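You operate a simulated robot arm through the tools that you are given. There is no shell and no other tool.

You run a simulated robot arm. Do the job below in one go: nothing can be reset, and whatever is moved stays where it is left.

TASK
Clear mould 35's jam and give the lower rod a full stroke.
Fine: lower rod home first, then the other; run the lower rod out and home; shut the red air valve at the end.

The check looks at the end state, three seconds after you hand in, the way a careful person would. Anything else that was tipped, shoved, dropped, spilled or broken makes it a failure.

THE ROBOT
A 7-joint arm with a two-finger parallel gripper, fixed in place. Base frame: the origin is at the foot of the arm, x ahead of it, y to its left, z up; the work surface is at about z = 871. Units: mm, degrees, N and s.
With the tool pointing down near the work surface it reaches from about 440 to 920 mm from the base axis. Its first joint turns from -115.0 to 115.0 degrees. Payload 3.91 kg.
Tool frame: the origin (TCP) lies between the finger pads and is the grasp point; the fingertips stand 30 mm ahead of it; z points along the fingers, y is the line along which they close. The gripper opens to 110 mm. The fingers are 20 mm wide and 10 mm thick; the gripper's body (48 by 112 mm) begins 55 mm behind the TCP.
Orientation is that of the tool frame in the base frame, as a unit quaternion [x, y, z, w]. With the fingers straight down and closing along the base's y, the tool's x points along the base's -x, its y along +y and its z along -z.

THE INTERFACE
- The arm moves only by the tool play_rows. Its argument "steps" is text: rows parted by semicolons, each of 7 numbers parted by spaces: the shift along the base's x, y, z in mm, then the turn, a rotation vector about the base's x, y, z in degrees, then the finger opening in mm, from 0 to 110. In form: tx ty tz ax ay az hand; .... A call has 1 to 20 rows; each row is the pose to reach, as a shift and turn from the pose commanded when the call began. Rows are played at 5 a second. More than 50 mm and 8.6 degrees between two rows, or a gripper value outside its range, and nothing of the call is played. A pose out of reach is approached as far as the arm can. The call stops where the force on the tool passes 40 N (or 10 N more than at its start, if that is more) or the arm is blocked; 0.2 s more then pass. The fingers move at their own pace (about 153 mm/s each) and stop on an object; they squeeze with about 40 N. The grip force told is the motor's: it shows also when the fingers shut on nothing. Time passes only in rows, and 0.2 s behind the last, so rows that repeat a pose let the fingers close. The reply holds the time, the measured pose of the TCP, the force on the tool along the base axes, the opening and the grip force, in the units named above and with some noise, with the torque about the TCP (base axes, N m) and any sound that the robot's microphone picked up, and new pictures: "pictures" is both (left out), scene, wrist or none.
- Cameras (640 x 400 px; columns grow to the right, rows downward): "scene" is fixed at [392.8, -502.8, 1610.5]; the picture's right is [0.50, -0.86, 0.00], its down [-0.57, -0.33, -0.75] and it looks along [0.65, 0.38, -0.66] (base axes); focal length 214 px, centre (320, 200). "wrist" rides on the gripper at [72, 17, -103] in the tool frame; the picture's right is [-0.23, 0.97, 0.00], its down [-0.76, -0.18, -0.62] and it looks along [-0.61, -0.14, 0.78] (tool axes); focal length 222 px, centre (320, 200). There is no depth. A picture from a camera that has moved, and an enlarged one, comes with that camera's place and axes in the base frame and with its lens. The place of the scene camera against the robot may be out by one fixed shift of up to 25 mm in any direction.
- raise_lower(by): slides the trunk up (or, below 0, down) by that many mm; the arm rides with it, the base frame stays. It gives what a move gives, with no picture.
- enlarge(camera, box): a new picture of the part [left, top, right, bottom] of that camera's present view, enlarged. The clock stands still meanwhile.
- hand_in(): hands the job in; it is judged then, once.

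Nothing tells you positions but the pictures and the camera data. Unless the task says otherwise, let go and move clear before handing in.

The tools are called after "Emit:" as a command line: name --argument value ..., lists and objects as JSON in quotes. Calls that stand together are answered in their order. play_rows: Moves the arm, as the interface text tells. Its arguments: {"type":"object","properties":{"steps":{"type":"string"},"pictures":{"type":"string","enum":["both","scene","wrist","none"]}},"required":["steps"]} The other tools are called the same way: raise_lower (by) slides the trunk up or down; enlarge (camera, box) takes an enlarged picture of a part of a camera's view; hand_in () hands the job in.

At the start:

```text
t: 0.0
tool_pos: [608.0, -274.1, 1479.4]
tcp_rot: [-0.001, 1.0, 0.0, 0.0]
wrist_force: [0.5, 0.5, 1.0]
wrist_torque: [0.03, 0.0, 0.01]
finger_gap: 110.1
grasp_force: 0.1
trunk travel left (down, up): [-850.0, 140.0]
```

scene: 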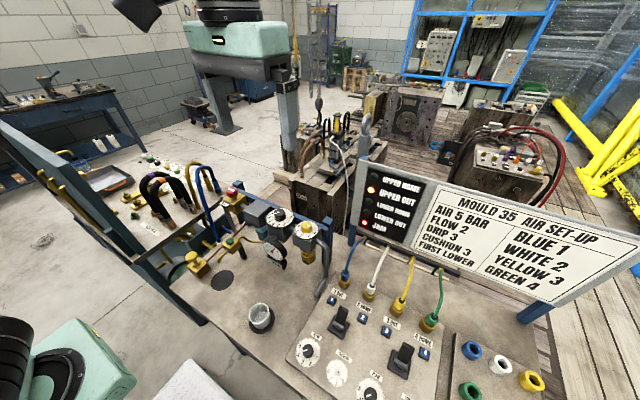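
wrist: 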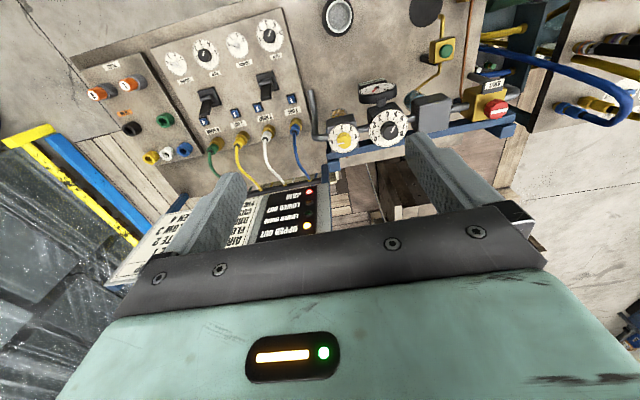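

I see a pneumatic bench with a sign "MOULD 35 AIR SET-UP" (air 5 bar, flow 2, drip 3, cushion 3, first lower; blue 1, white 2, yellow 3, green 4), a lamp panel, two rocker/lever switches, dials, coloured hoses and a red valve. I'll zoom in on each part before touching anything.

Emit:
enlarge --camera "scene" --box '[280, 260, 480, 400]'

Emit:
enlarge --camera "scene" --box '[340, 150, 640, 310]'

Emit:
enlarge --camera "scene" --box '[160, 160, 360, 300]'

Emit:
enlarge --camera "wrist" --box '[70, 0, 330, 170]'

Emit:
enlarge --camera "wrist" --box '[300, 0, 560, 170]'

```text
2.86 times, centred on (380, 330) of scene
camera zoom: at [392.8, -502.8, 1610.5], right [0.5, -0.86, 0.0], down [-0.57, -0.33, -0.75], along [0.65, 0.38, -0.66], focal length 613 px, centre (149, -171)
```

zoom: 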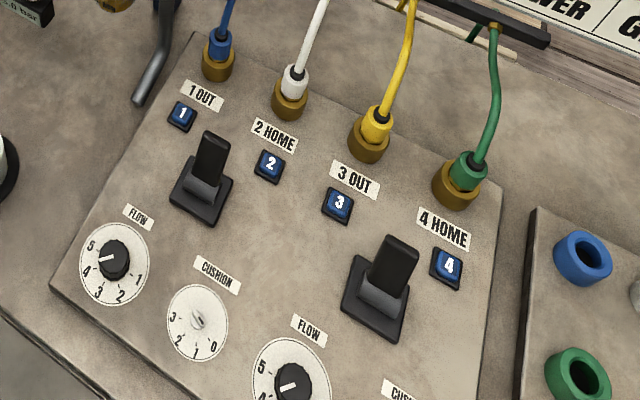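

```text
2.13 times, centred on (490, 230) of scene
camera zoom: at [392.8, -502.8, 1610.5], right [0.5, -0.86, 0.0], down [-0.57, -0.33, -0.75], along [0.65, 0.38, -0.66], focal length 458 px, centre (-43, 136)
```

zoom: 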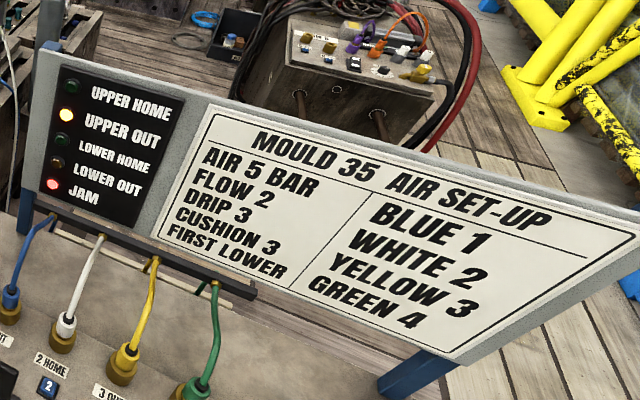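

```text
2.86 times, centred on (260, 230) of scene
camera zoom: at [392.8, -502.8, 1610.5], right [0.5, -0.86, 0.0], down [-0.57, -0.33, -0.75], along [0.65, 0.38, -0.66], focal length 613 px, centre (491, 114)
```

zoom: 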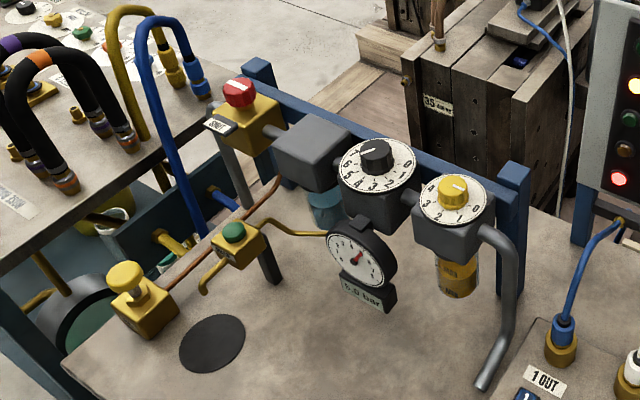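

```text
2.35 times, centred on (200, 85) of wrist
camera zoom: at [535.1, -254.8, 1582.3], right [0.23, 0.97, 0.0], down [0.76, -0.18, 0.62], along [0.61, -0.14, -0.78], focal length 523 px, centre (602, 471)
```

zoom: 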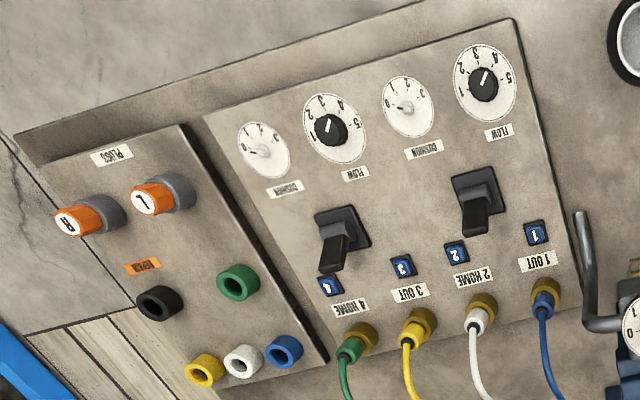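

```text
2.35 times, centred on (430, 85) of wrist
camera zoom: at [535.1, -254.8, 1582.3], right [0.23, 0.97, 0.0], down [0.76, -0.18, 0.62], along [0.61, -0.14, -0.78], focal length 523 px, centre (61, 471)
```

zoom: 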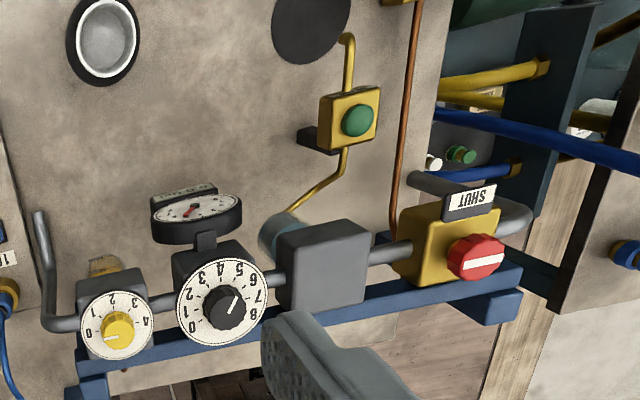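

The lamps show UPPER OUT and JAM lit. I'll zoom in further on the gauge, dials, hose runs and mould before moving.

Emit:
enlarge --camera "scene" --box '[255, 195, 335, 265]'

Emit:
enlarge --camera "scene" --box '[280, 90, 400, 240]'

Emit:
enlarge --camera "scene" --box '[350, 165, 450, 255]'

Emit:
enlarge --camera "scene" --box '[160, 170, 260, 280]'

Emit:
enlarge --camera "wrist" --box '[150, 10, 300, 130]'

Emit:
enlarge --camera "scene" --box '[280, 310, 440, 400]'

```text
5.71 times, centred on (295, 230) of scene
camera zoom: at [392.8, -502.8, 1610.5], right [0.5, -0.86, 0.0], down [-0.57, -0.33, -0.75], along [0.65, 0.38, -0.66], focal length 1226 px, centre (463, 29)
```

zoom: 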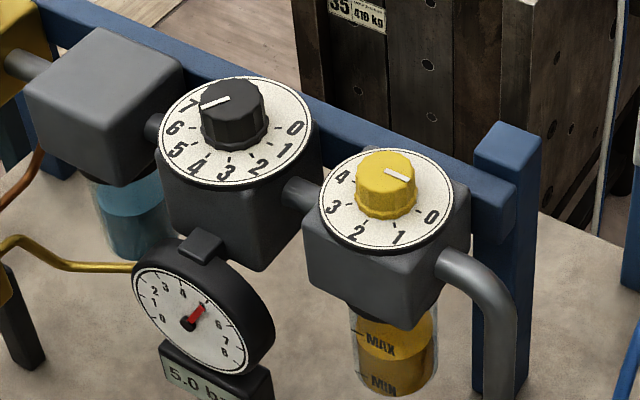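

```text
2.67 times, centred on (340, 165) of scene
camera zoom: at [392.8, -502.8, 1610.5], right [0.5, -0.86, 0.0], down [-0.57, -0.33, -0.75], along [0.65, 0.38, -0.66], focal length 572 px, centre (267, 293)
```

zoom: 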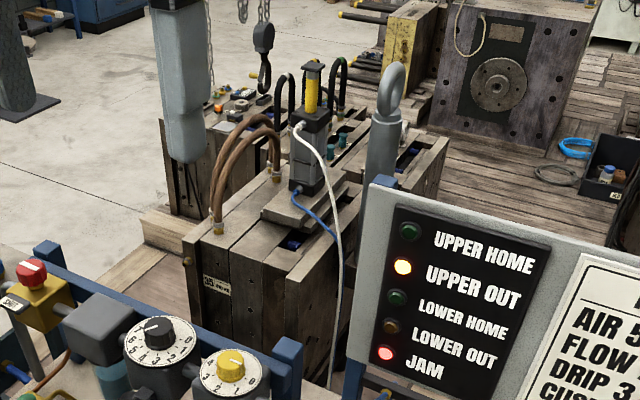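

```text
4.44 times, centred on (400, 210) of scene
camera zoom: at [392.8, -502.8, 1610.5], right [0.5, -0.86, 0.0], down [-0.57, -0.33, -0.75], along [0.65, 0.38, -0.66], focal length 953 px, centre (-36, 156)
```

zoom: 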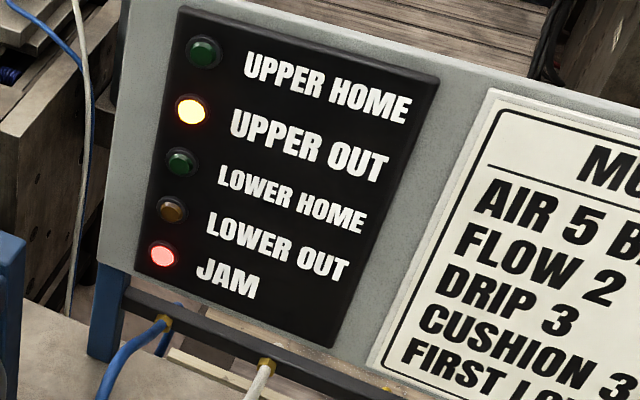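

```text
3.64 times, centred on (210, 225) of scene
camera zoom: at [392.8, -502.8, 1610.5], right [0.5, -0.86, 0.0], down [-0.57, -0.33, -0.75], along [0.65, 0.38, -0.66], focal length 780 px, centre (720, 109)
```

zoom: 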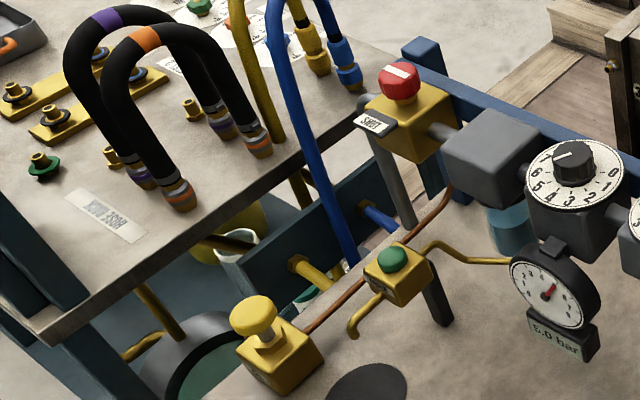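

```text
3.33 times, centred on (225, 70) of wrist
camera zoom: at [535.1, -254.8, 1582.3], right [0.23, 0.97, 0.0], down [0.76, -0.18, 0.62], along [0.61, -0.14, -0.78], focal length 740 px, centre (637, 633)
```

zoom: 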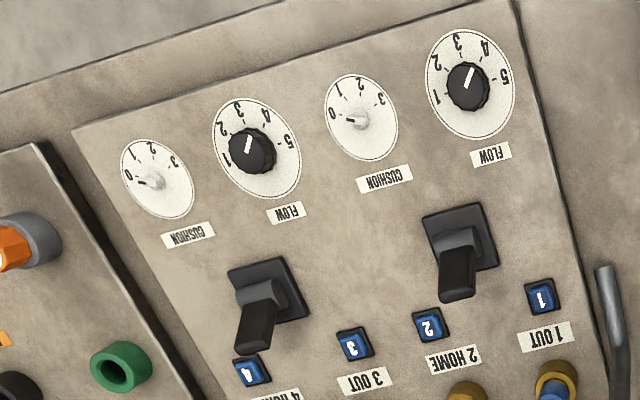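

```text
4.00 times, centred on (360, 355) of scene
camera zoom: at [392.8, -502.8, 1610.5], right [0.5, -0.86, 0.0], down [-0.57, -0.33, -0.75], along [0.65, 0.38, -0.66], focal length 858 px, centre (160, -420)
```

zoom: 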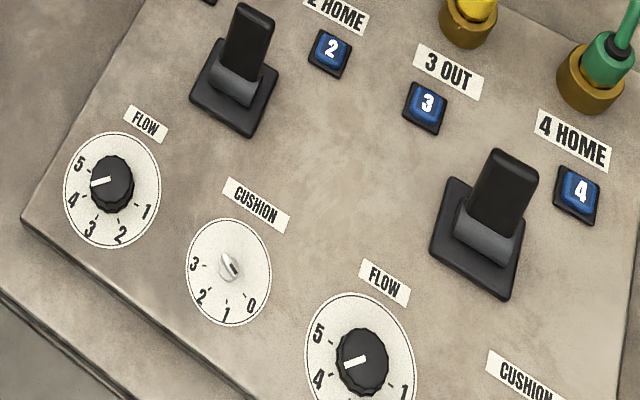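

The drip knob, both flows and both cushions seem to be off the card, and the levers lean toward the hoses. I'll move the wrist camera over the control panel for a closer look.

Emit:
play_rows --steps "-14 -16 -27 0 0 0 110; -28 -33 -55 0 0 0 110; -42 -49 -82 0 0 0 110; -56 -65 -110 0 0 0 110; -70 -82 -137 0 0 0 110; -84 -98 -165 0 0 0 110; -98 -115 -192 0 0 0 110; -112 -131 -220 0 0 0 110; -126 -147 -247 0 0 0 110; -140 -164 -274 0 0 0 110; -140 -164 -274 0 0 0 110"

```text
t: 2.4
tool_pos: [467.5, -437.2, 1205.5]
tcp_rot: [0.0, 1.0, 0.0, 0.0]
wrist_force: [-0.4, -0.4, 0.0]
wrist_torque: [-0.01, 0.01, 0.0]
finger_gap: 109.8
grasp_force: 0.1
trunk travel left (down, up): [-850.0, 140.0]
camera wrist: at [395.2, -419.2, 1307.9], right [0.23, 0.97, 0.0], down [0.76, -0.18, 0.62], along [0.61, -0.14, -0.78], focal length 222 px, centre (320, 200)
```

scene: 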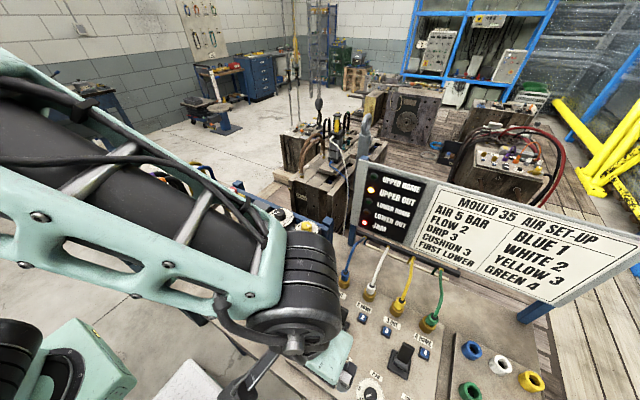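
wrist: 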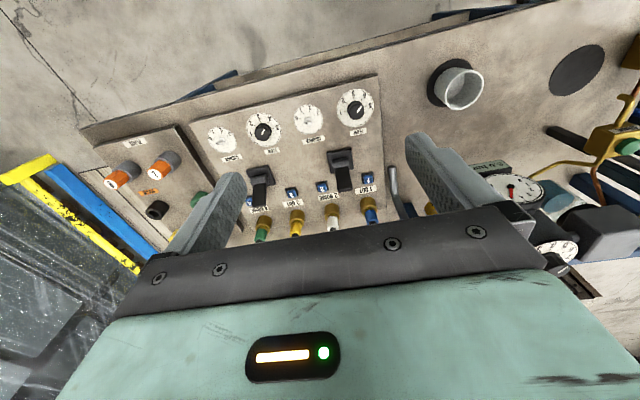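

Emit:
enlarge --camera "wrist" --box '[180, 70, 410, 250]'

Emit:
enlarge --camera "wrist" --box '[190, 80, 300, 160]'

Emit:
enlarge --camera "wrist" --box '[280, 80, 390, 160]'

Emit:
enlarge --camera "wrist" --box '[300, 140, 390, 240]'

Emit:
enlarge --camera "wrist" --box '[70, 120, 210, 240]'

```text
2.22 times, centred on (295, 160) of wrist
camera zoom: at [395.2, -419.2, 1307.9], right [0.23, 0.97, 0.0], down [0.76, -0.18, 0.62], along [0.61, -0.14, -0.78], focal length 494 px, centre (376, 289)
```

zoom: 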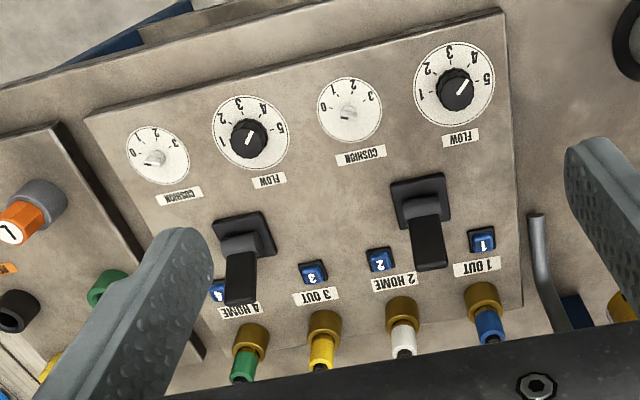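

```text
5.00 times, centred on (245, 120) of wrist
camera zoom: at [395.2, -419.2, 1307.9], right [0.23, 0.97, 0.0], down [0.76, -0.18, 0.62], along [0.61, -0.14, -0.78], focal length 1111 px, centre (695, 600)
```

zoom: 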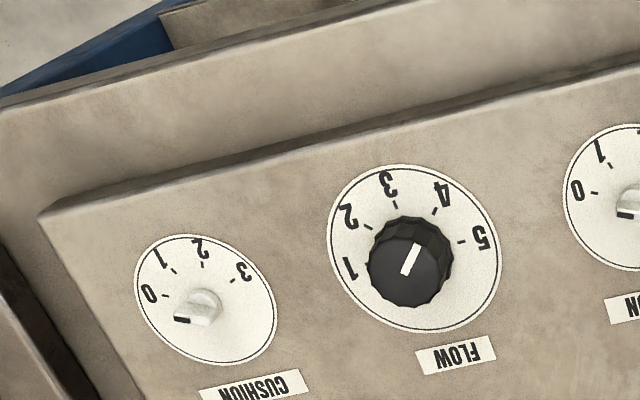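

```text
5.00 times, centred on (335, 120) of wrist
camera zoom: at [395.2, -419.2, 1307.9], right [0.23, 0.97, 0.0], down [0.76, -0.18, 0.62], along [0.61, -0.14, -0.78], focal length 1111 px, centre (245, 600)
```

zoom: 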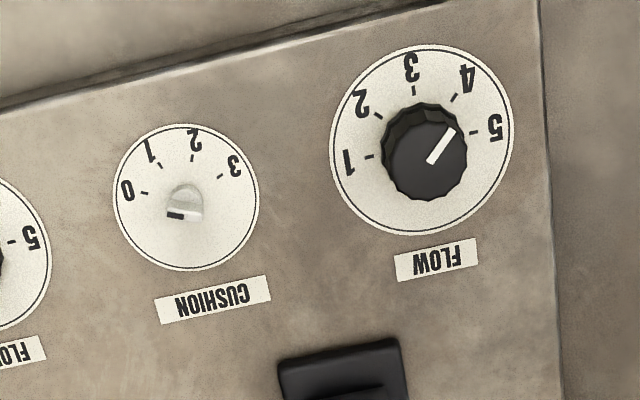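

```text
4.00 times, centred on (345, 190) of wrist
camera zoom: at [395.2, -419.2, 1307.9], right [0.23, 0.97, 0.0], down [0.76, -0.18, 0.62], along [0.61, -0.14, -0.78], focal length 888 px, centre (220, 240)
```

zoom: 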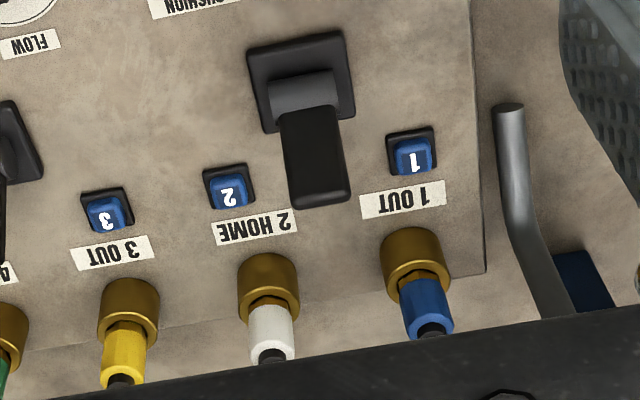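

```text
3.33 times, centred on (140, 180) of wrist
camera zoom: at [395.2, -419.2, 1307.9], right [0.23, 0.97, 0.0], down [0.76, -0.18, 0.62], along [0.61, -0.14, -0.78], focal length 740 px, centre (920, 267)
```

zoom: 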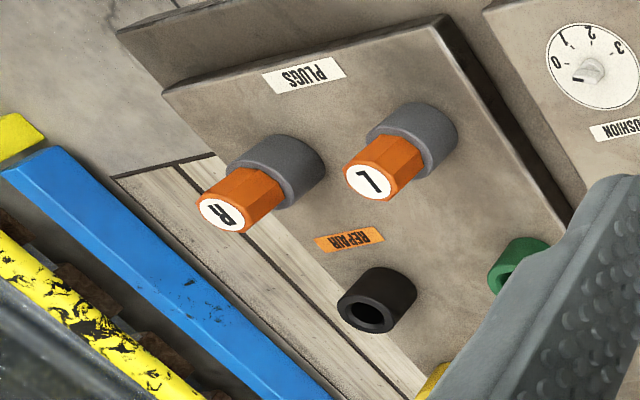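

Both levers lean toward the hoses (+x) at about 26°, with tips near (658, -429, 953) and (659, -611, 951). I take that as OUT for both, since UPPER OUT is lit. The lower rod should be the right-hand lever (3/4), so I'll hover behind it with the fingers closed.

Emit:
play_rows --steps "28 -22 -13 0 0 0 0; 56 -44 -26 0 0 0 0; 84 -66 -39 0 0 0 0; 112 -88 -52 0 0 0 0; 140 -109 -65 0 0 0 0; 168 -131 -78 0 0 0 0; 196 -153 -91 0 0 0 0; 224 -174 -105 0 0 0 0; 224 -174 -105 0 0 0 0"

```text
t: 4.4
tool_pos: [691.6, -609.9, 1099.9]
tcp_rot: [0.0, 1.0, 0.0, 0.0]
wrist_force: [-0.7, -0.6, -0.2]
wrist_torque: [0.0, -0.03, -0.02]
finger_gap: 0.0
grasp_force: 38.2
trunk travel left (down, up): [-850.0, 140.0]
camera wrist: at [619.9, -592.5, 1202.4], right [0.23, 0.97, 0.0], down [0.76, -0.18, 0.62], along [0.61, -0.14, -0.78], focal length 222 px, centre (320, 200)
```

scene: 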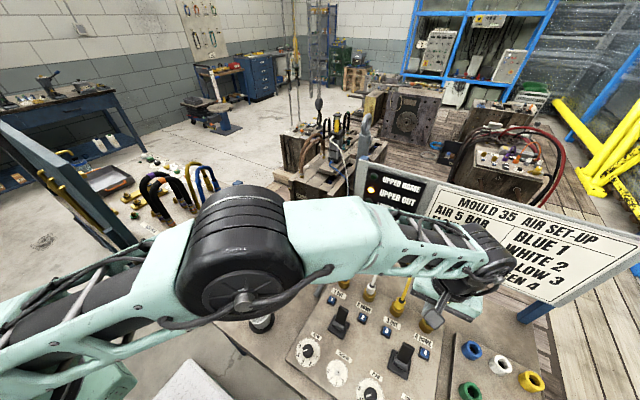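
wrist: 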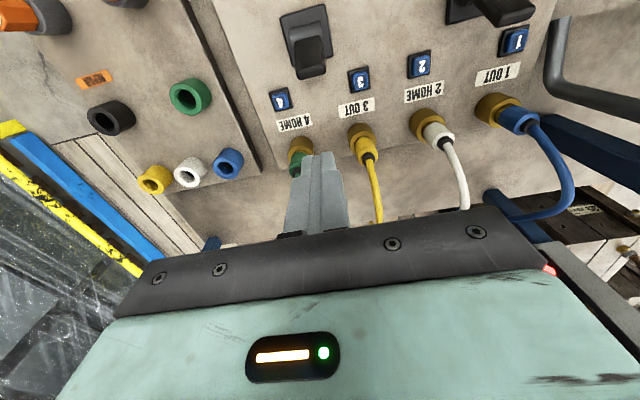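

Lever 2's tip checks out at about (658, -611, 951) from this view too. I'll lower the closed fingers behind it.

Emit:
play_rows --steps "0 -1 -40 0 0 0 0; 0 -1 -80 0 0 0 0; 0 -1 -115 0 0 0 0; 0 -1 -142 0 0 0 0; 0 -1 -142 0 0 0 0"

```text
t: 5.6
tool_pos: [692.3, -610.4, 959.0]
tcp_rot: [0.0, 1.0, 0.0, 0.0]
wrist_force: [0.8, 0.5, -0.4]
wrist_torque: [-0.03, 0.04, 0.0]
finger_gap: 0.0
grasp_force: 37.5
trunk travel left (down, up): [-850.0, 140.0]
camera wrist: at [619.1, -593.1, 1061.4], right [0.23, 0.97, 0.0], down [0.76, -0.18, 0.62], along [0.61, -0.14, -0.78], focal length 222 px, centre (320, 200)
```

scene: 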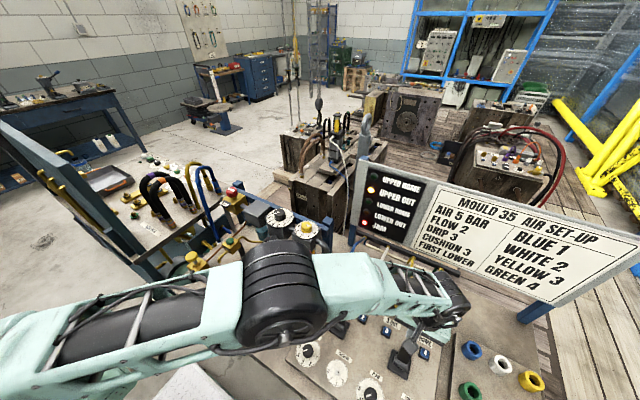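
wrist: 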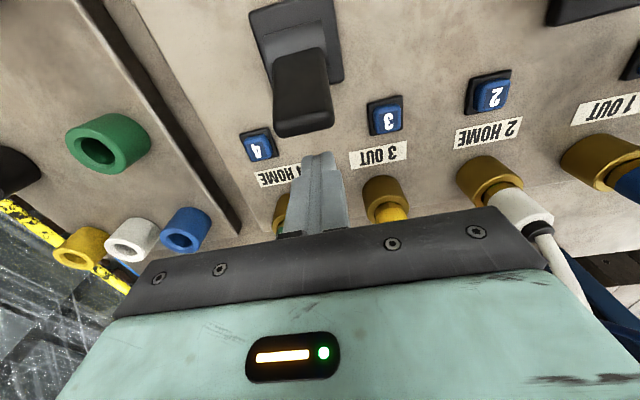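

The fingertips sit behind lever 2, and the lamps stay visible in the scene view. I'll push the lever back toward the robot (-x) in small steps.

Emit:
play_rows --steps "-12 0 0 0 0 0 0; -22 0 0 0 0 0 0; -32 0 0 0 0 0 0; -42 0 0 0 0 0 0; -50 0 0 0 0 0 0; -50 0 0 0 0 0 0"

```text
t: 7.0
tool_pos: [640.7, -612.5, 960.5]
tcp_rot: [0.0, 1.0, -0.001, 0.0]
wrist_force: [-0.8, 0.1, 0.3]
wrist_torque: [-0.01, -0.03, -0.04]
finger_gap: 0.0
grasp_force: 37.8
trunk travel left (down, up): [-850.0, 140.0]
camera wrist: at [568.9, -594.1, 1062.0], right [0.23, 0.97, 0.0], down [0.76, -0.18, 0.62], along [0.61, -0.14, -0.78], focal length 222 px, centre (320, 200)
```

scene: 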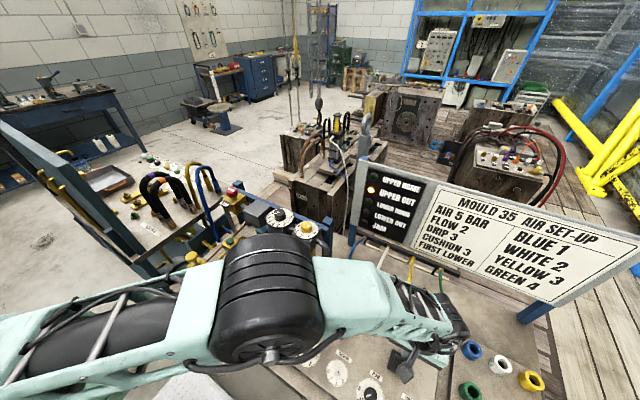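
wrist: 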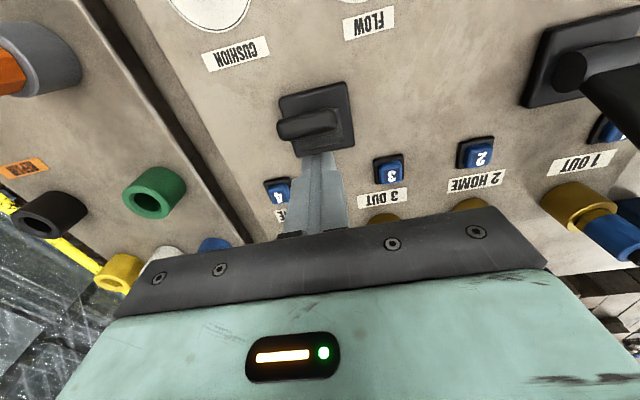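

The lever has moved over and the JAM lamp seems to have changed. I'll check the lamps and the lever closely.

Emit:
enlarge --camera "scene" --box '[350, 165, 450, 255]'

Emit:
enlarge --camera "wrist" --box '[240, 60, 400, 180]'

Emit:
enlarge --camera "scene" --box '[280, 90, 380, 200]'

```text
4.44 times, centred on (400, 210) of scene
camera zoom: at [392.8, -502.8, 1610.5], right [0.5, -0.86, 0.0], down [-0.57, -0.33, -0.75], along [0.65, 0.38, -0.66], focal length 953 px, centre (-36, 156)
```

zoom: 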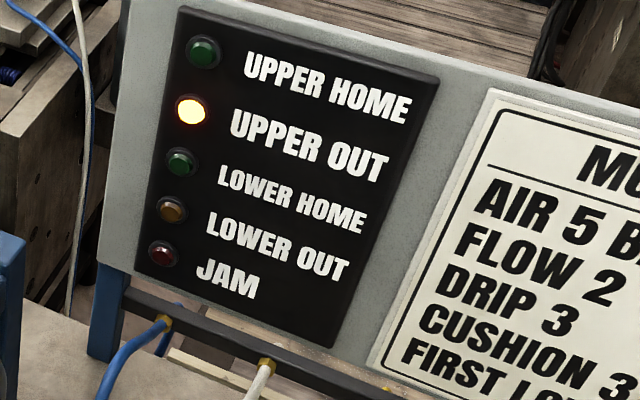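

```text
3.33 times, centred on (320, 120) of wrist
camera zoom: at [568.9, -594.1, 1062.0], right [0.23, 0.97, 0.0], down [0.76, -0.18, 0.62], along [0.61, -0.14, -0.78], focal length 740 px, centre (320, 467)
```

zoom: 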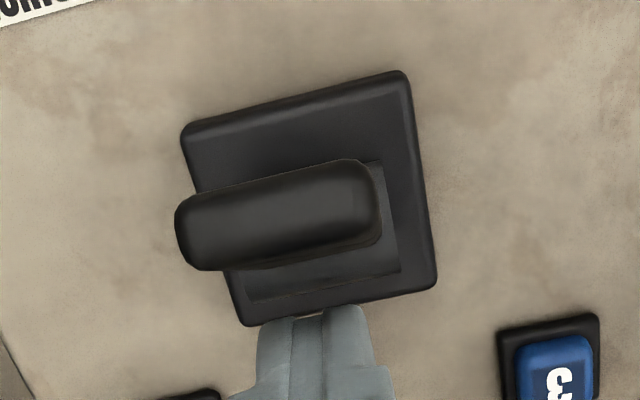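

```text
3.64 times, centred on (330, 145) of scene
camera zoom: at [392.8, -502.8, 1610.5], right [0.5, -0.86, 0.0], down [-0.57, -0.33, -0.75], along [0.65, 0.38, -0.66], focal length 780 px, centre (284, 400)
```

zoom: 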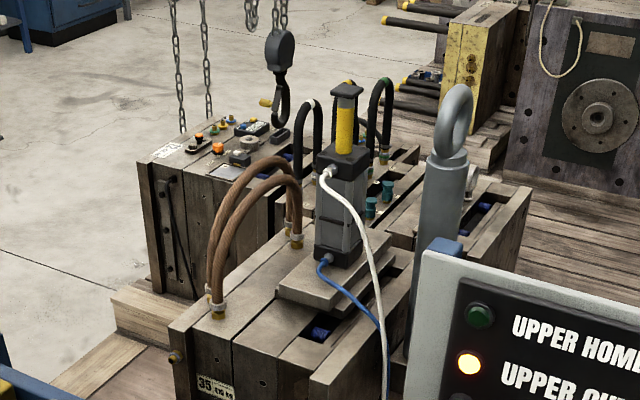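

JAM went out and the lever has snapped to the near side. I'll wait a moment to see which lower lamp comes on.

Emit:
play_rows --steps "0 0 0 0 0 0 0; 0 0 0 0 0 0 0; 0 0 0 0 0 0 0; 0 0 0 0 0 0 0; 0 0 0 0 0 0 0; 0 0 0 0 0 0 0; 0 0 0 0 0 0 0; 0 0 0 0 0 0 0; 0 0 0 0 0 0 0; 0 0 0 0 0 0 0" --pictures "none"

Emit:
enlarge --camera "scene" --box '[350, 165, 450, 255]'

```text
t: 9.2
tool_pos: [642.6, -611.5, 960.3]
tcp_rot: [0.0, 1.0, 0.0, 0.0]
wrist_force: [-0.3, -0.1, -0.1]
wrist_torque: [0.06, 0.0, 0.02]
finger_gap: 0.0
grasp_force: 38.1
trunk travel left (down, up): [-850.0, 140.0]
```

```text
4.44 times, centred on (400, 210) of scene
camera zoom: at [392.8, -502.8, 1610.5], right [0.5, -0.86, 0.0], down [-0.57, -0.33, -0.75], along [0.65, 0.38, -0.66], focal length 953 px, centre (-36, 156)
```

zoom: 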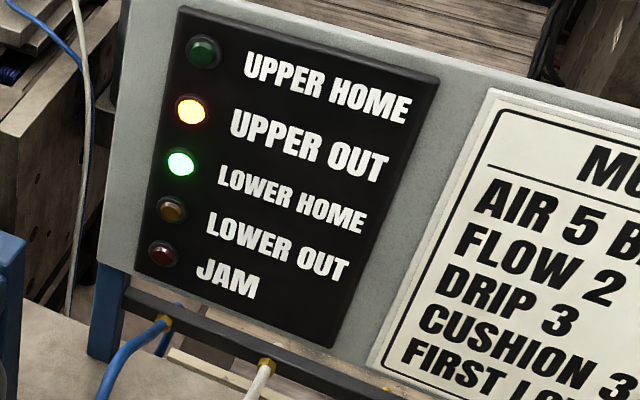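

LOWER HOME is lit and JAM is off, with no bang. Next is the upper lever: I'll lift, cross over and come down behind it at about (692, -429).

Emit:
play_rows --steps "0 0 50 0 0 0 0; 0 0 100 0 0 0 0; 25 40 100 0 0 0 0; 50 80 100 0 0 0 0; 50 125 100 0 0 0 0; 50 165 100 0 0 0 0; 50 184 100 0 0 0 0; 50 184 60 0 0 0 0; 50 184 20 0 0 0 0; 50 184 0 0 0 0 0; 50 184 0 0 0 0 0"

Emit:
enlarge --camera "scene" --box '[350, 165, 450, 255]'

```text
t: 11.6
tool_pos: [692.4, -429.4, 960.9]
tcp_rot: [-0.001, 1.0, 0.0, 0.0]
wrist_force: [-0.6, 0.0, -0.1]
wrist_torque: [0.05, 0.0, 0.0]
finger_gap: 0.0
grasp_force: 38.0
trunk travel left (down, up): [-850.0, 140.0]
camera wrist: at [619.7, -411.3, 1063.6], right [0.23, 0.97, 0.0], down [0.76, -0.18, 0.62], along [0.61, -0.14, -0.78], focal length 222 px, centre (320, 200)
```

scene: 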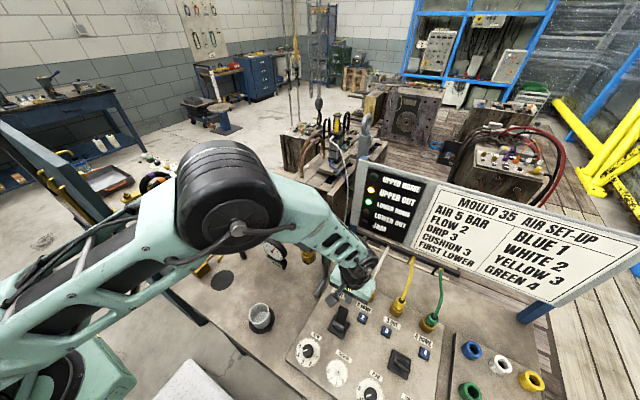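
wrist: 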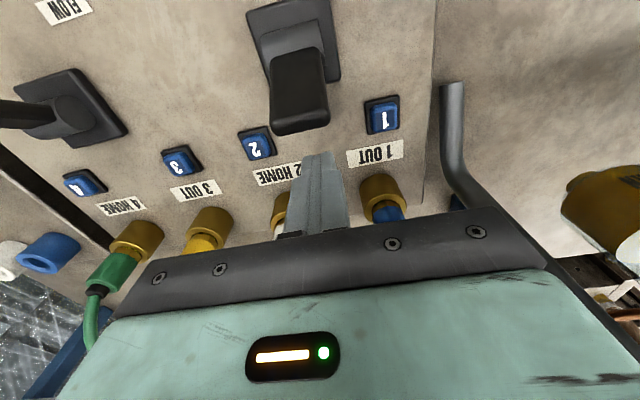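

```text
4.44 times, centred on (400, 210) of scene
camera zoom: at [392.8, -502.8, 1610.5], right [0.5, -0.86, 0.0], down [-0.57, -0.33, -0.75], along [0.65, 0.38, -0.66], focal length 953 px, centre (-36, 156)
```

zoom: 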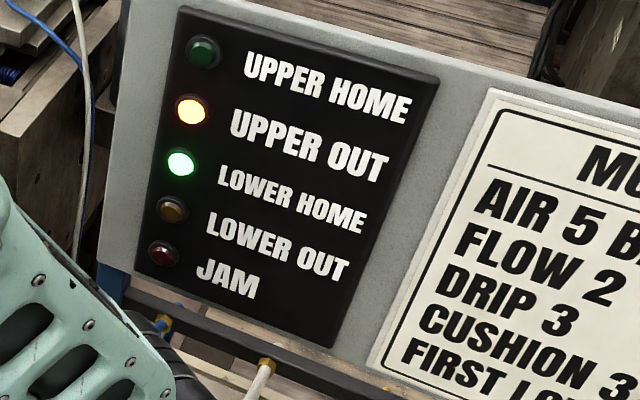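

The fingers are behind lever 1 at (692, -429), with LOWER HOME still lit. I'll push this one home the same way and wait for the rod.

Emit:
play_rows --steps "-12 0 0 0 0 0 0; -22 0 0 0 0 0 0; -32 0 0 0 0 0 0; -42 0 0 0 0 0 0; -50 0 0 0 0 0 0; -50 0 0 0 0 0 0; -50 0 0 0 0 0 0; -50 0 0 0 0 0 0; -50 0 0 0 0 0 0; -50 0 0 0 0 0 0; -50 0 0 0 0 0 0; -50 0 0 0 0 0 0; -50 0 0 0 0 0 0; -50 0 0 0 0 0 0"

Emit:
enlarge --camera "scene" --box '[350, 165, 450, 255]'

Emit:
enlarge --camera "scene" --box '[280, 90, 380, 200]'

```text
t: 12.6
tool_pos: [658.8, -428.1, 964.7]
tcp_rot: [-0.001, 1.0, -0.004, 0.007]
wrist_force: [3.0, 4.4, 10.9]
wrist_torque: [0.08, 0.11, -0.05]
finger_gap: 0.0
grasp_force: 37.2
trunk travel left (down, up): [-850.0, 140.0]
stopped in row 4: the force on the tool passed its limit at 44 N (the readings are from after the stop); the commanded pose is now the measured one
camera wrist: at [584.7, -410.2, 1065.7], right [0.23, 0.97, 0.0], down [0.75, -0.17, 0.64], along [0.62, -0.15, -0.77], focal length 222 px, centre (320, 200)
```

scene: 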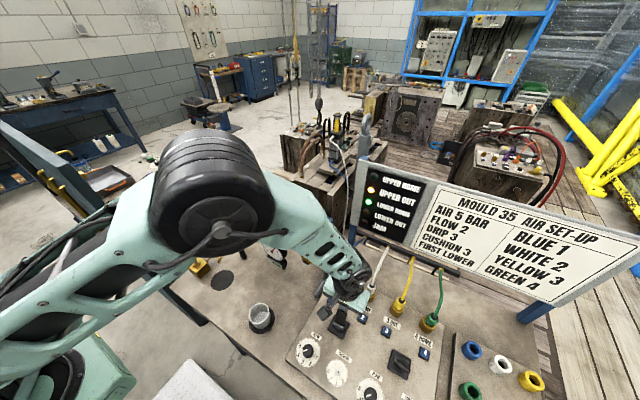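
wrist: 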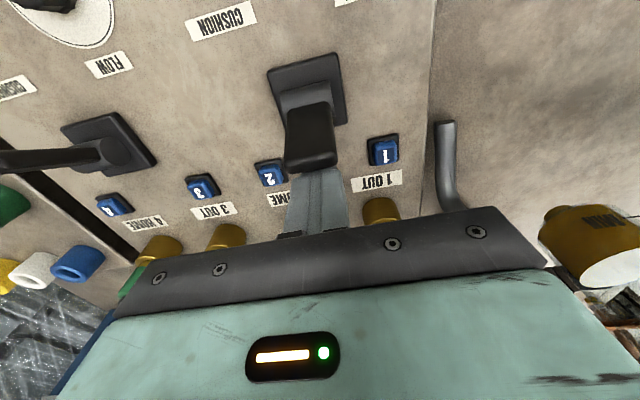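

```text
4.44 times, centred on (400, 210) of scene
camera zoom: at [392.8, -502.8, 1610.5], right [0.5, -0.86, 0.0], down [-0.57, -0.33, -0.75], along [0.65, 0.38, -0.66], focal length 953 px, centre (-36, 156)
```

zoom: 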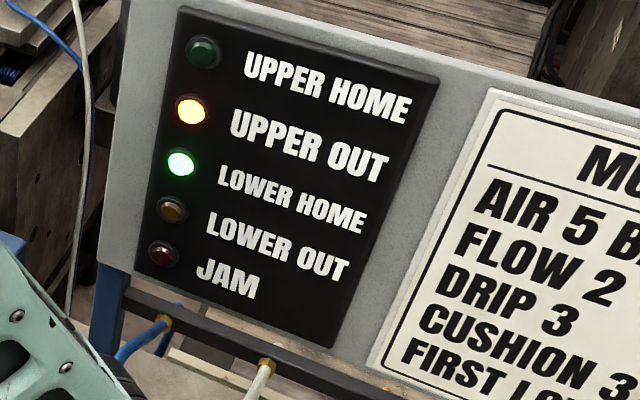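

```text
3.64 times, centred on (330, 145) of scene
camera zoom: at [392.8, -502.8, 1610.5], right [0.5, -0.86, 0.0], down [-0.57, -0.33, -0.75], along [0.65, 0.38, -0.66], focal length 780 px, centre (284, 400)
```

zoom: 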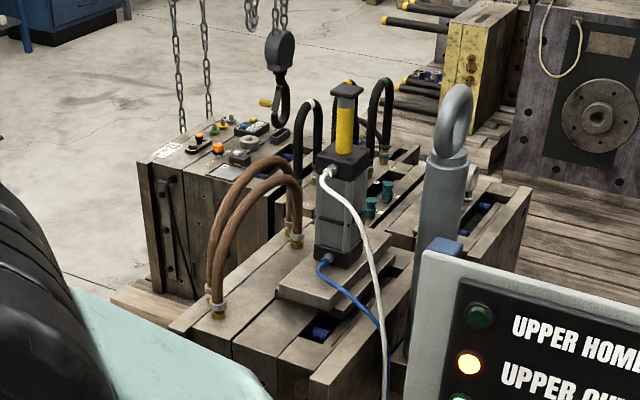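

The push on lever 1 stopped at 44 N, with the lever only partly moved. I'll look closely at what the tool is touching before trying again.

Emit:
enlarge --camera "wrist" --box '[230, 40, 470, 240]'

Emit:
enlarge --camera "scene" --box '[280, 230, 440, 350]'

Emit:
enlarge --camera "scene" --box '[140, 160, 400, 330]'

```text
2.00 times, centred on (350, 140) of wrist
camera zoom: at [584.7, -410.2, 1065.7], right [0.23, 0.97, 0.0], down [0.75, -0.17, 0.64], along [0.62, -0.15, -0.77], focal length 444 px, centre (260, 320)
```

zoom: 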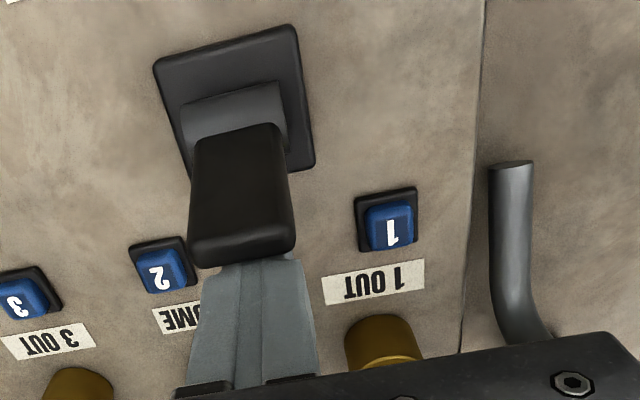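

```text
3.33 times, centred on (360, 290) of scene
camera zoom: at [392.8, -502.8, 1610.5], right [0.5, -0.86, 0.0], down [-0.57, -0.33, -0.75], along [0.65, 0.38, -0.66], focal length 715 px, centre (187, -100)
```

zoom: 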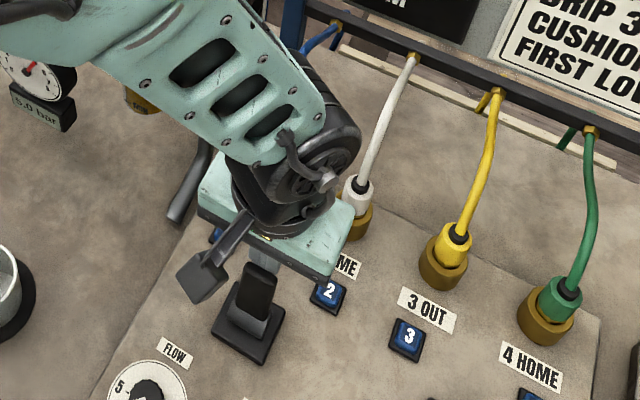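

```text
2.35 times, centred on (270, 245) of scene
camera zoom: at [392.8, -502.8, 1610.5], right [0.5, -0.86, 0.0], down [-0.57, -0.33, -0.75], along [0.65, 0.38, -0.66], focal length 505 px, centre (438, 94)
```

zoom: 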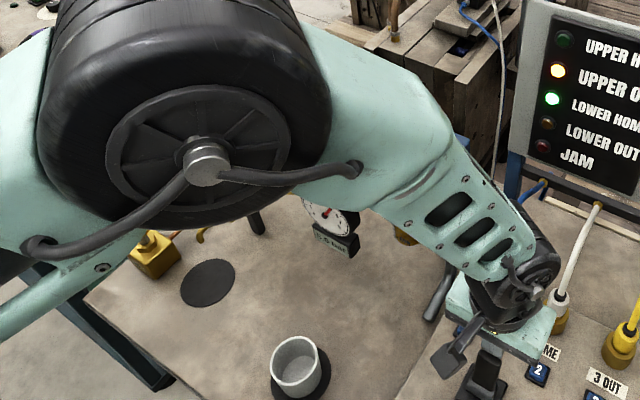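

Only the finger and the lever appear to be in contact; the lever is nearly upright and no hose or pipe is touched. I'll continue more slowly.

Emit:
play_rows --steps "-2 0 -1 0 0 0 0; -4 0 -1 0 0 0 0; -6 0 -2 0 0 0 0; -8 0 -2 0 0.3 0 0; -10 0 -3 0 0.3 0 0; -12 0 -3 0 0.5 0 0; -14 0 -4 0 0.5 0 0; -16 0 -4 0 0.8 0 0; -18 0 -5 0 0.8 0 0; -20 0 -5 0 0.8 0 0; -22 0 -5 0 0.8 0 0; -22 0 -5 0 0.8 0 0"

Emit:
enlarge --camera "scene" --box '[350, 165, 450, 255]'

```text
t: 13.4
tool_pos: [655.9, -428.5, 966.2]
tcp_rot: [-0.002, 1.0, -0.006, 0.01]
wrist_force: [3.4, 5.0, 10.7]
wrist_torque: [0.1, 0.11, -0.06]
finger_gap: 0.0
grasp_force: 37.4
trunk travel left (down, up): [-850.0, 140.0]
stopped in row 3: the force on the tool passed its limit at 42 N (the readings are from after the stop); the commanded pose is now the measured one
camera wrist: at [581.4, -410.1, 1066.0], right [0.22, 0.97, -0.01], down [0.75, -0.17, 0.64], along [0.62, -0.15, -0.77], focal length 222 px, centre (320, 200)
```

scene: 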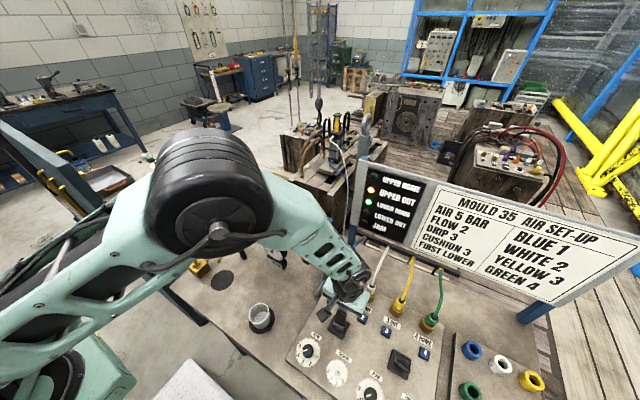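
wrist: 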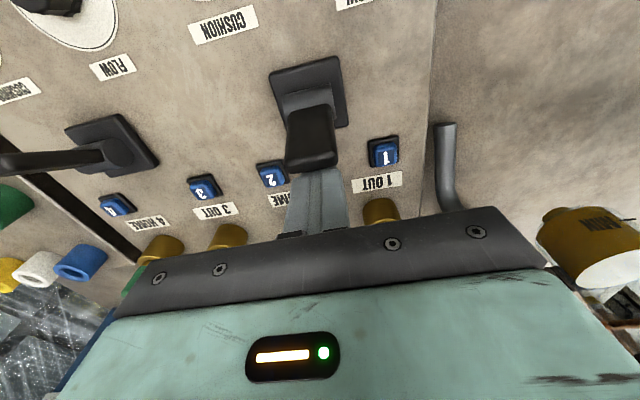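

```text
4.44 times, centred on (400, 210) of scene
camera zoom: at [392.8, -502.8, 1610.5], right [0.5, -0.86, 0.0], down [-0.57, -0.33, -0.75], along [0.65, 0.38, -0.66], focal length 953 px, centre (-36, 156)
```

zoom: 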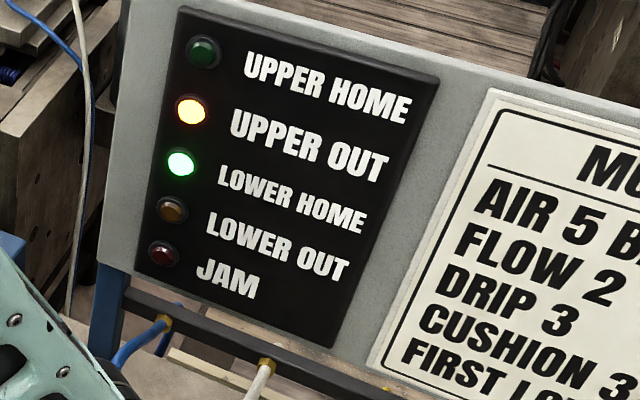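

The tool stopped again at 42 N after about 3 mm. I'll back off 25 mm to see whether the force clears and how the lever sits.

Emit:
play_rows --steps "6 0 0 0 0 0 0; 12 0 0 0.2 0.4 0 0; 20 0 -3 0.4 0.8 0 0; 30 0 -6 0.7 1.15 -0.2 0; 36 0 -7 0.7 1.15 -0.2 0; 36 0 -7 0.7 1.15 -0.2 0"

Emit:
enlarge --camera "wrist" --box '[200, 0, 420, 180]'

Emit:
enlarge --camera "scene" --box '[280, 230, 440, 350]'

```text
t: 14.8
tool_pos: [691.0, -430.2, 957.4]
tcp_rot: [0.001, 1.0, 0.002, -0.002]
wrist_force: [-0.1, -0.3, -0.6]
wrist_torque: [0.01, 0.0, 0.01]
finger_gap: 0.1
grasp_force: 38.0
trunk travel left (down, up): [-850.0, 140.0]
camera wrist: at [618.6, -412.3, 1059.6], right [0.23, 0.97, 0.0], down [0.76, -0.18, 0.62], along [0.6, -0.14, -0.79], focal length 222 px, centre (320, 200)
```

scene: 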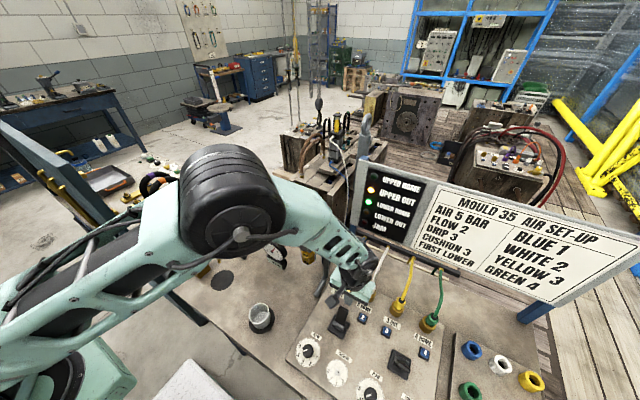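
wrist: 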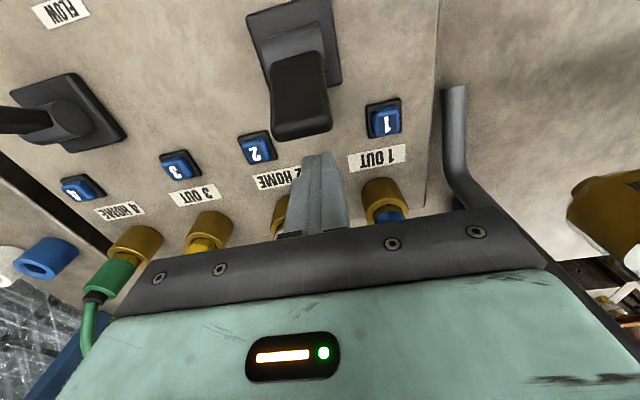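

```text
2.22 times, centred on (310, 90) of wrist
camera zoom: at [618.6, -412.3, 1059.6], right [0.23, 0.97, 0.0], down [0.76, -0.18, 0.62], along [0.6, -0.14, -0.79], focal length 494 px, centre (342, 444)
```

zoom: 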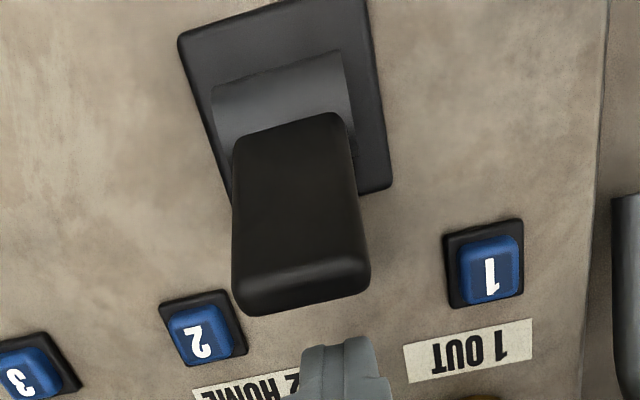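

```text
3.33 times, centred on (360, 290) of scene
camera zoom: at [392.8, -502.8, 1610.5], right [0.5, -0.86, 0.0], down [-0.57, -0.33, -0.75], along [0.65, 0.38, -0.66], focal length 715 px, centre (187, -100)
```

zoom: 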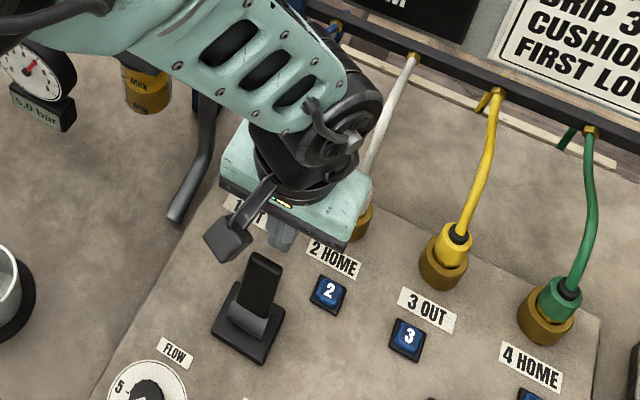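

With the tool clear the force drops to zero, and the lever springs back to its first position. The leftover push was mostly upward, so the rising lever tip was probably catching on the fingers. I'll push again with less overlap, following the tip's arc upward.

Emit:
play_rows --steps "0 -1 12 0 0 0 0; -8 -1 12 0 0 0 0; -14 -1 12 0 0 0 0; -19 -1 13 0 0 0 0; -24 -1 14 0 0 0 0; -29 -1 15 0 0 0 0; -34 -1 16 0 0 0 0; -39 -1 17 0 0 0 0; -44 -1 18 0 0 0 0; -49 -1 19 0 0 0 0; -54 -1 19 0 0 0 0; -58 -1 19 0 0 0 0; -58 -1 19 0 0 0 0"

Emit:
enlarge --camera "wrist" --box '[200, 40, 420, 220]'

Emit:
enlarge --camera "scene" --box '[350, 165, 450, 255]'

```text
t: 17.6
tool_pos: [632.7, -430.0, 974.7]
tcp_rot: [0.001, 1.0, 0.002, -0.002]
wrist_force: [0.1, 0.1, -0.3]
wrist_torque: [-0.01, 0.05, 0.03]
finger_gap: 0.0
grasp_force: 37.9
trunk travel left (down, up): [-850.0, 140.0]
camera wrist: at [560.6, -413.3, 1078.3], right [0.23, 0.97, 0.0], down [0.76, -0.18, 0.62], along [0.6, -0.14, -0.78], focal length 222 px, centre (320, 200)
```

scene: 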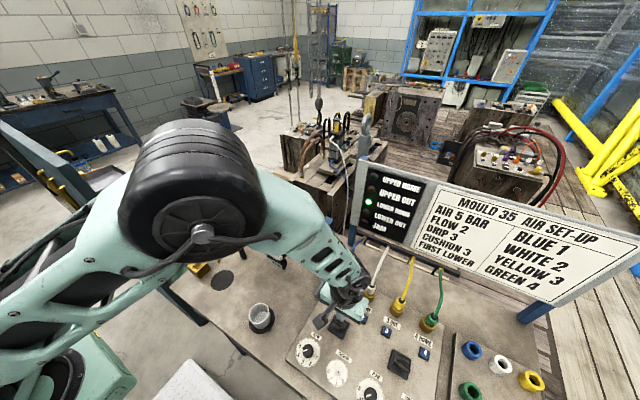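
wrist: 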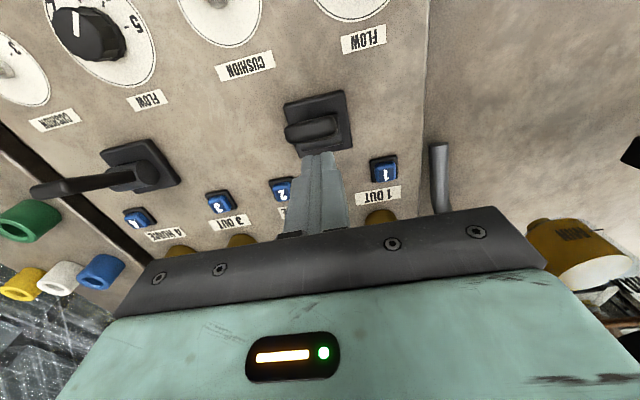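

```text
2.22 times, centred on (310, 130) of wrist
camera zoom: at [560.6, -413.3, 1078.3], right [0.23, 0.97, 0.0], down [0.76, -0.18, 0.62], along [0.6, -0.14, -0.78], focal length 494 px, centre (342, 356)
```

zoom: 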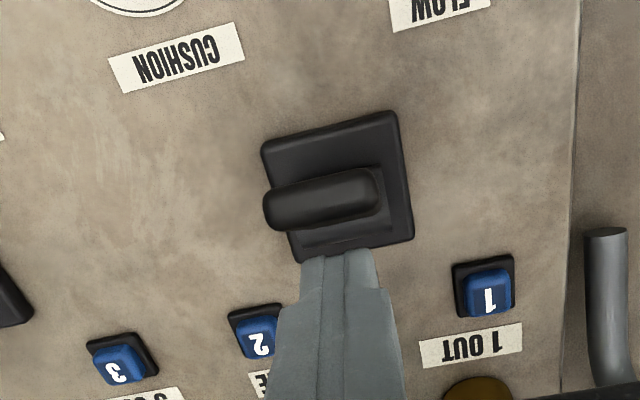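

```text
4.44 times, centred on (400, 210) of scene
camera zoom: at [392.8, -502.8, 1610.5], right [0.5, -0.86, 0.0], down [-0.57, -0.33, -0.75], along [0.65, 0.38, -0.66], focal length 953 px, centre (-36, 156)
```

zoom: 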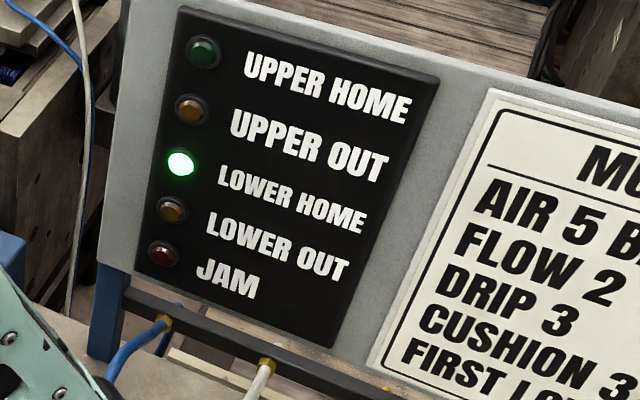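

Lever 1 has flipped and UPPER OUT is off, so the upper rod is travelling. I'll lift clear and wait for UPPER HOME.

Emit:
play_rows --steps "6 0 10 0 0 0 0; 6 0 50 0 0 0 0; 6 0 95 0 0 0 0; 6 0 95 0 0 0 0; 6 0 95 0 0 0 0; 6 0 95 0 0 0 0; 6 0 95 0 0 0 0; 6 0 95 0 0 0 0; 6 0 95 0 0 0 0; 6 0 95 0 0 0 0" --pictures "none"

Emit:
enlarge --camera "scene" --box '[350, 165, 450, 255]'

Emit:
enlarge --camera "scene" --box '[280, 90, 380, 200]'

```text
t: 19.8
tool_pos: [639.8, -429.9, 1070.7]
tcp_rot: [0.0, 1.0, 0.002, -0.002]
wrist_force: [0.0, -0.6, -0.6]
wrist_torque: [0.0, -0.01, -0.03]
finger_gap: 0.1
grasp_force: 37.5
trunk travel left (down, up): [-850.0, 140.0]
```

```text
4.44 times, centred on (400, 210) of scene
camera zoom: at [392.8, -502.8, 1610.5], right [0.5, -0.86, 0.0], down [-0.57, -0.33, -0.75], along [0.65, 0.38, -0.66], focal length 953 px, centre (-36, 156)
```

zoom: 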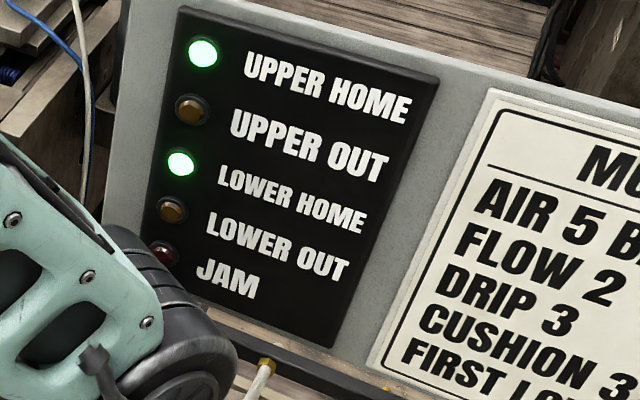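

```text
3.64 times, centred on (330, 145) of scene
camera zoom: at [392.8, -502.8, 1610.5], right [0.5, -0.86, 0.0], down [-0.57, -0.33, -0.75], along [0.65, 0.38, -0.66], focal length 780 px, centre (284, 400)
```

zoom: 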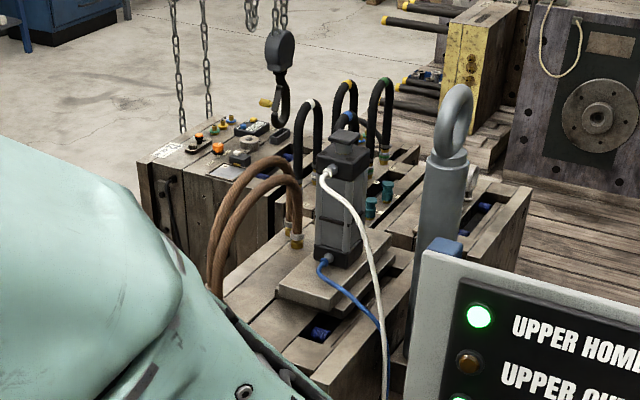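

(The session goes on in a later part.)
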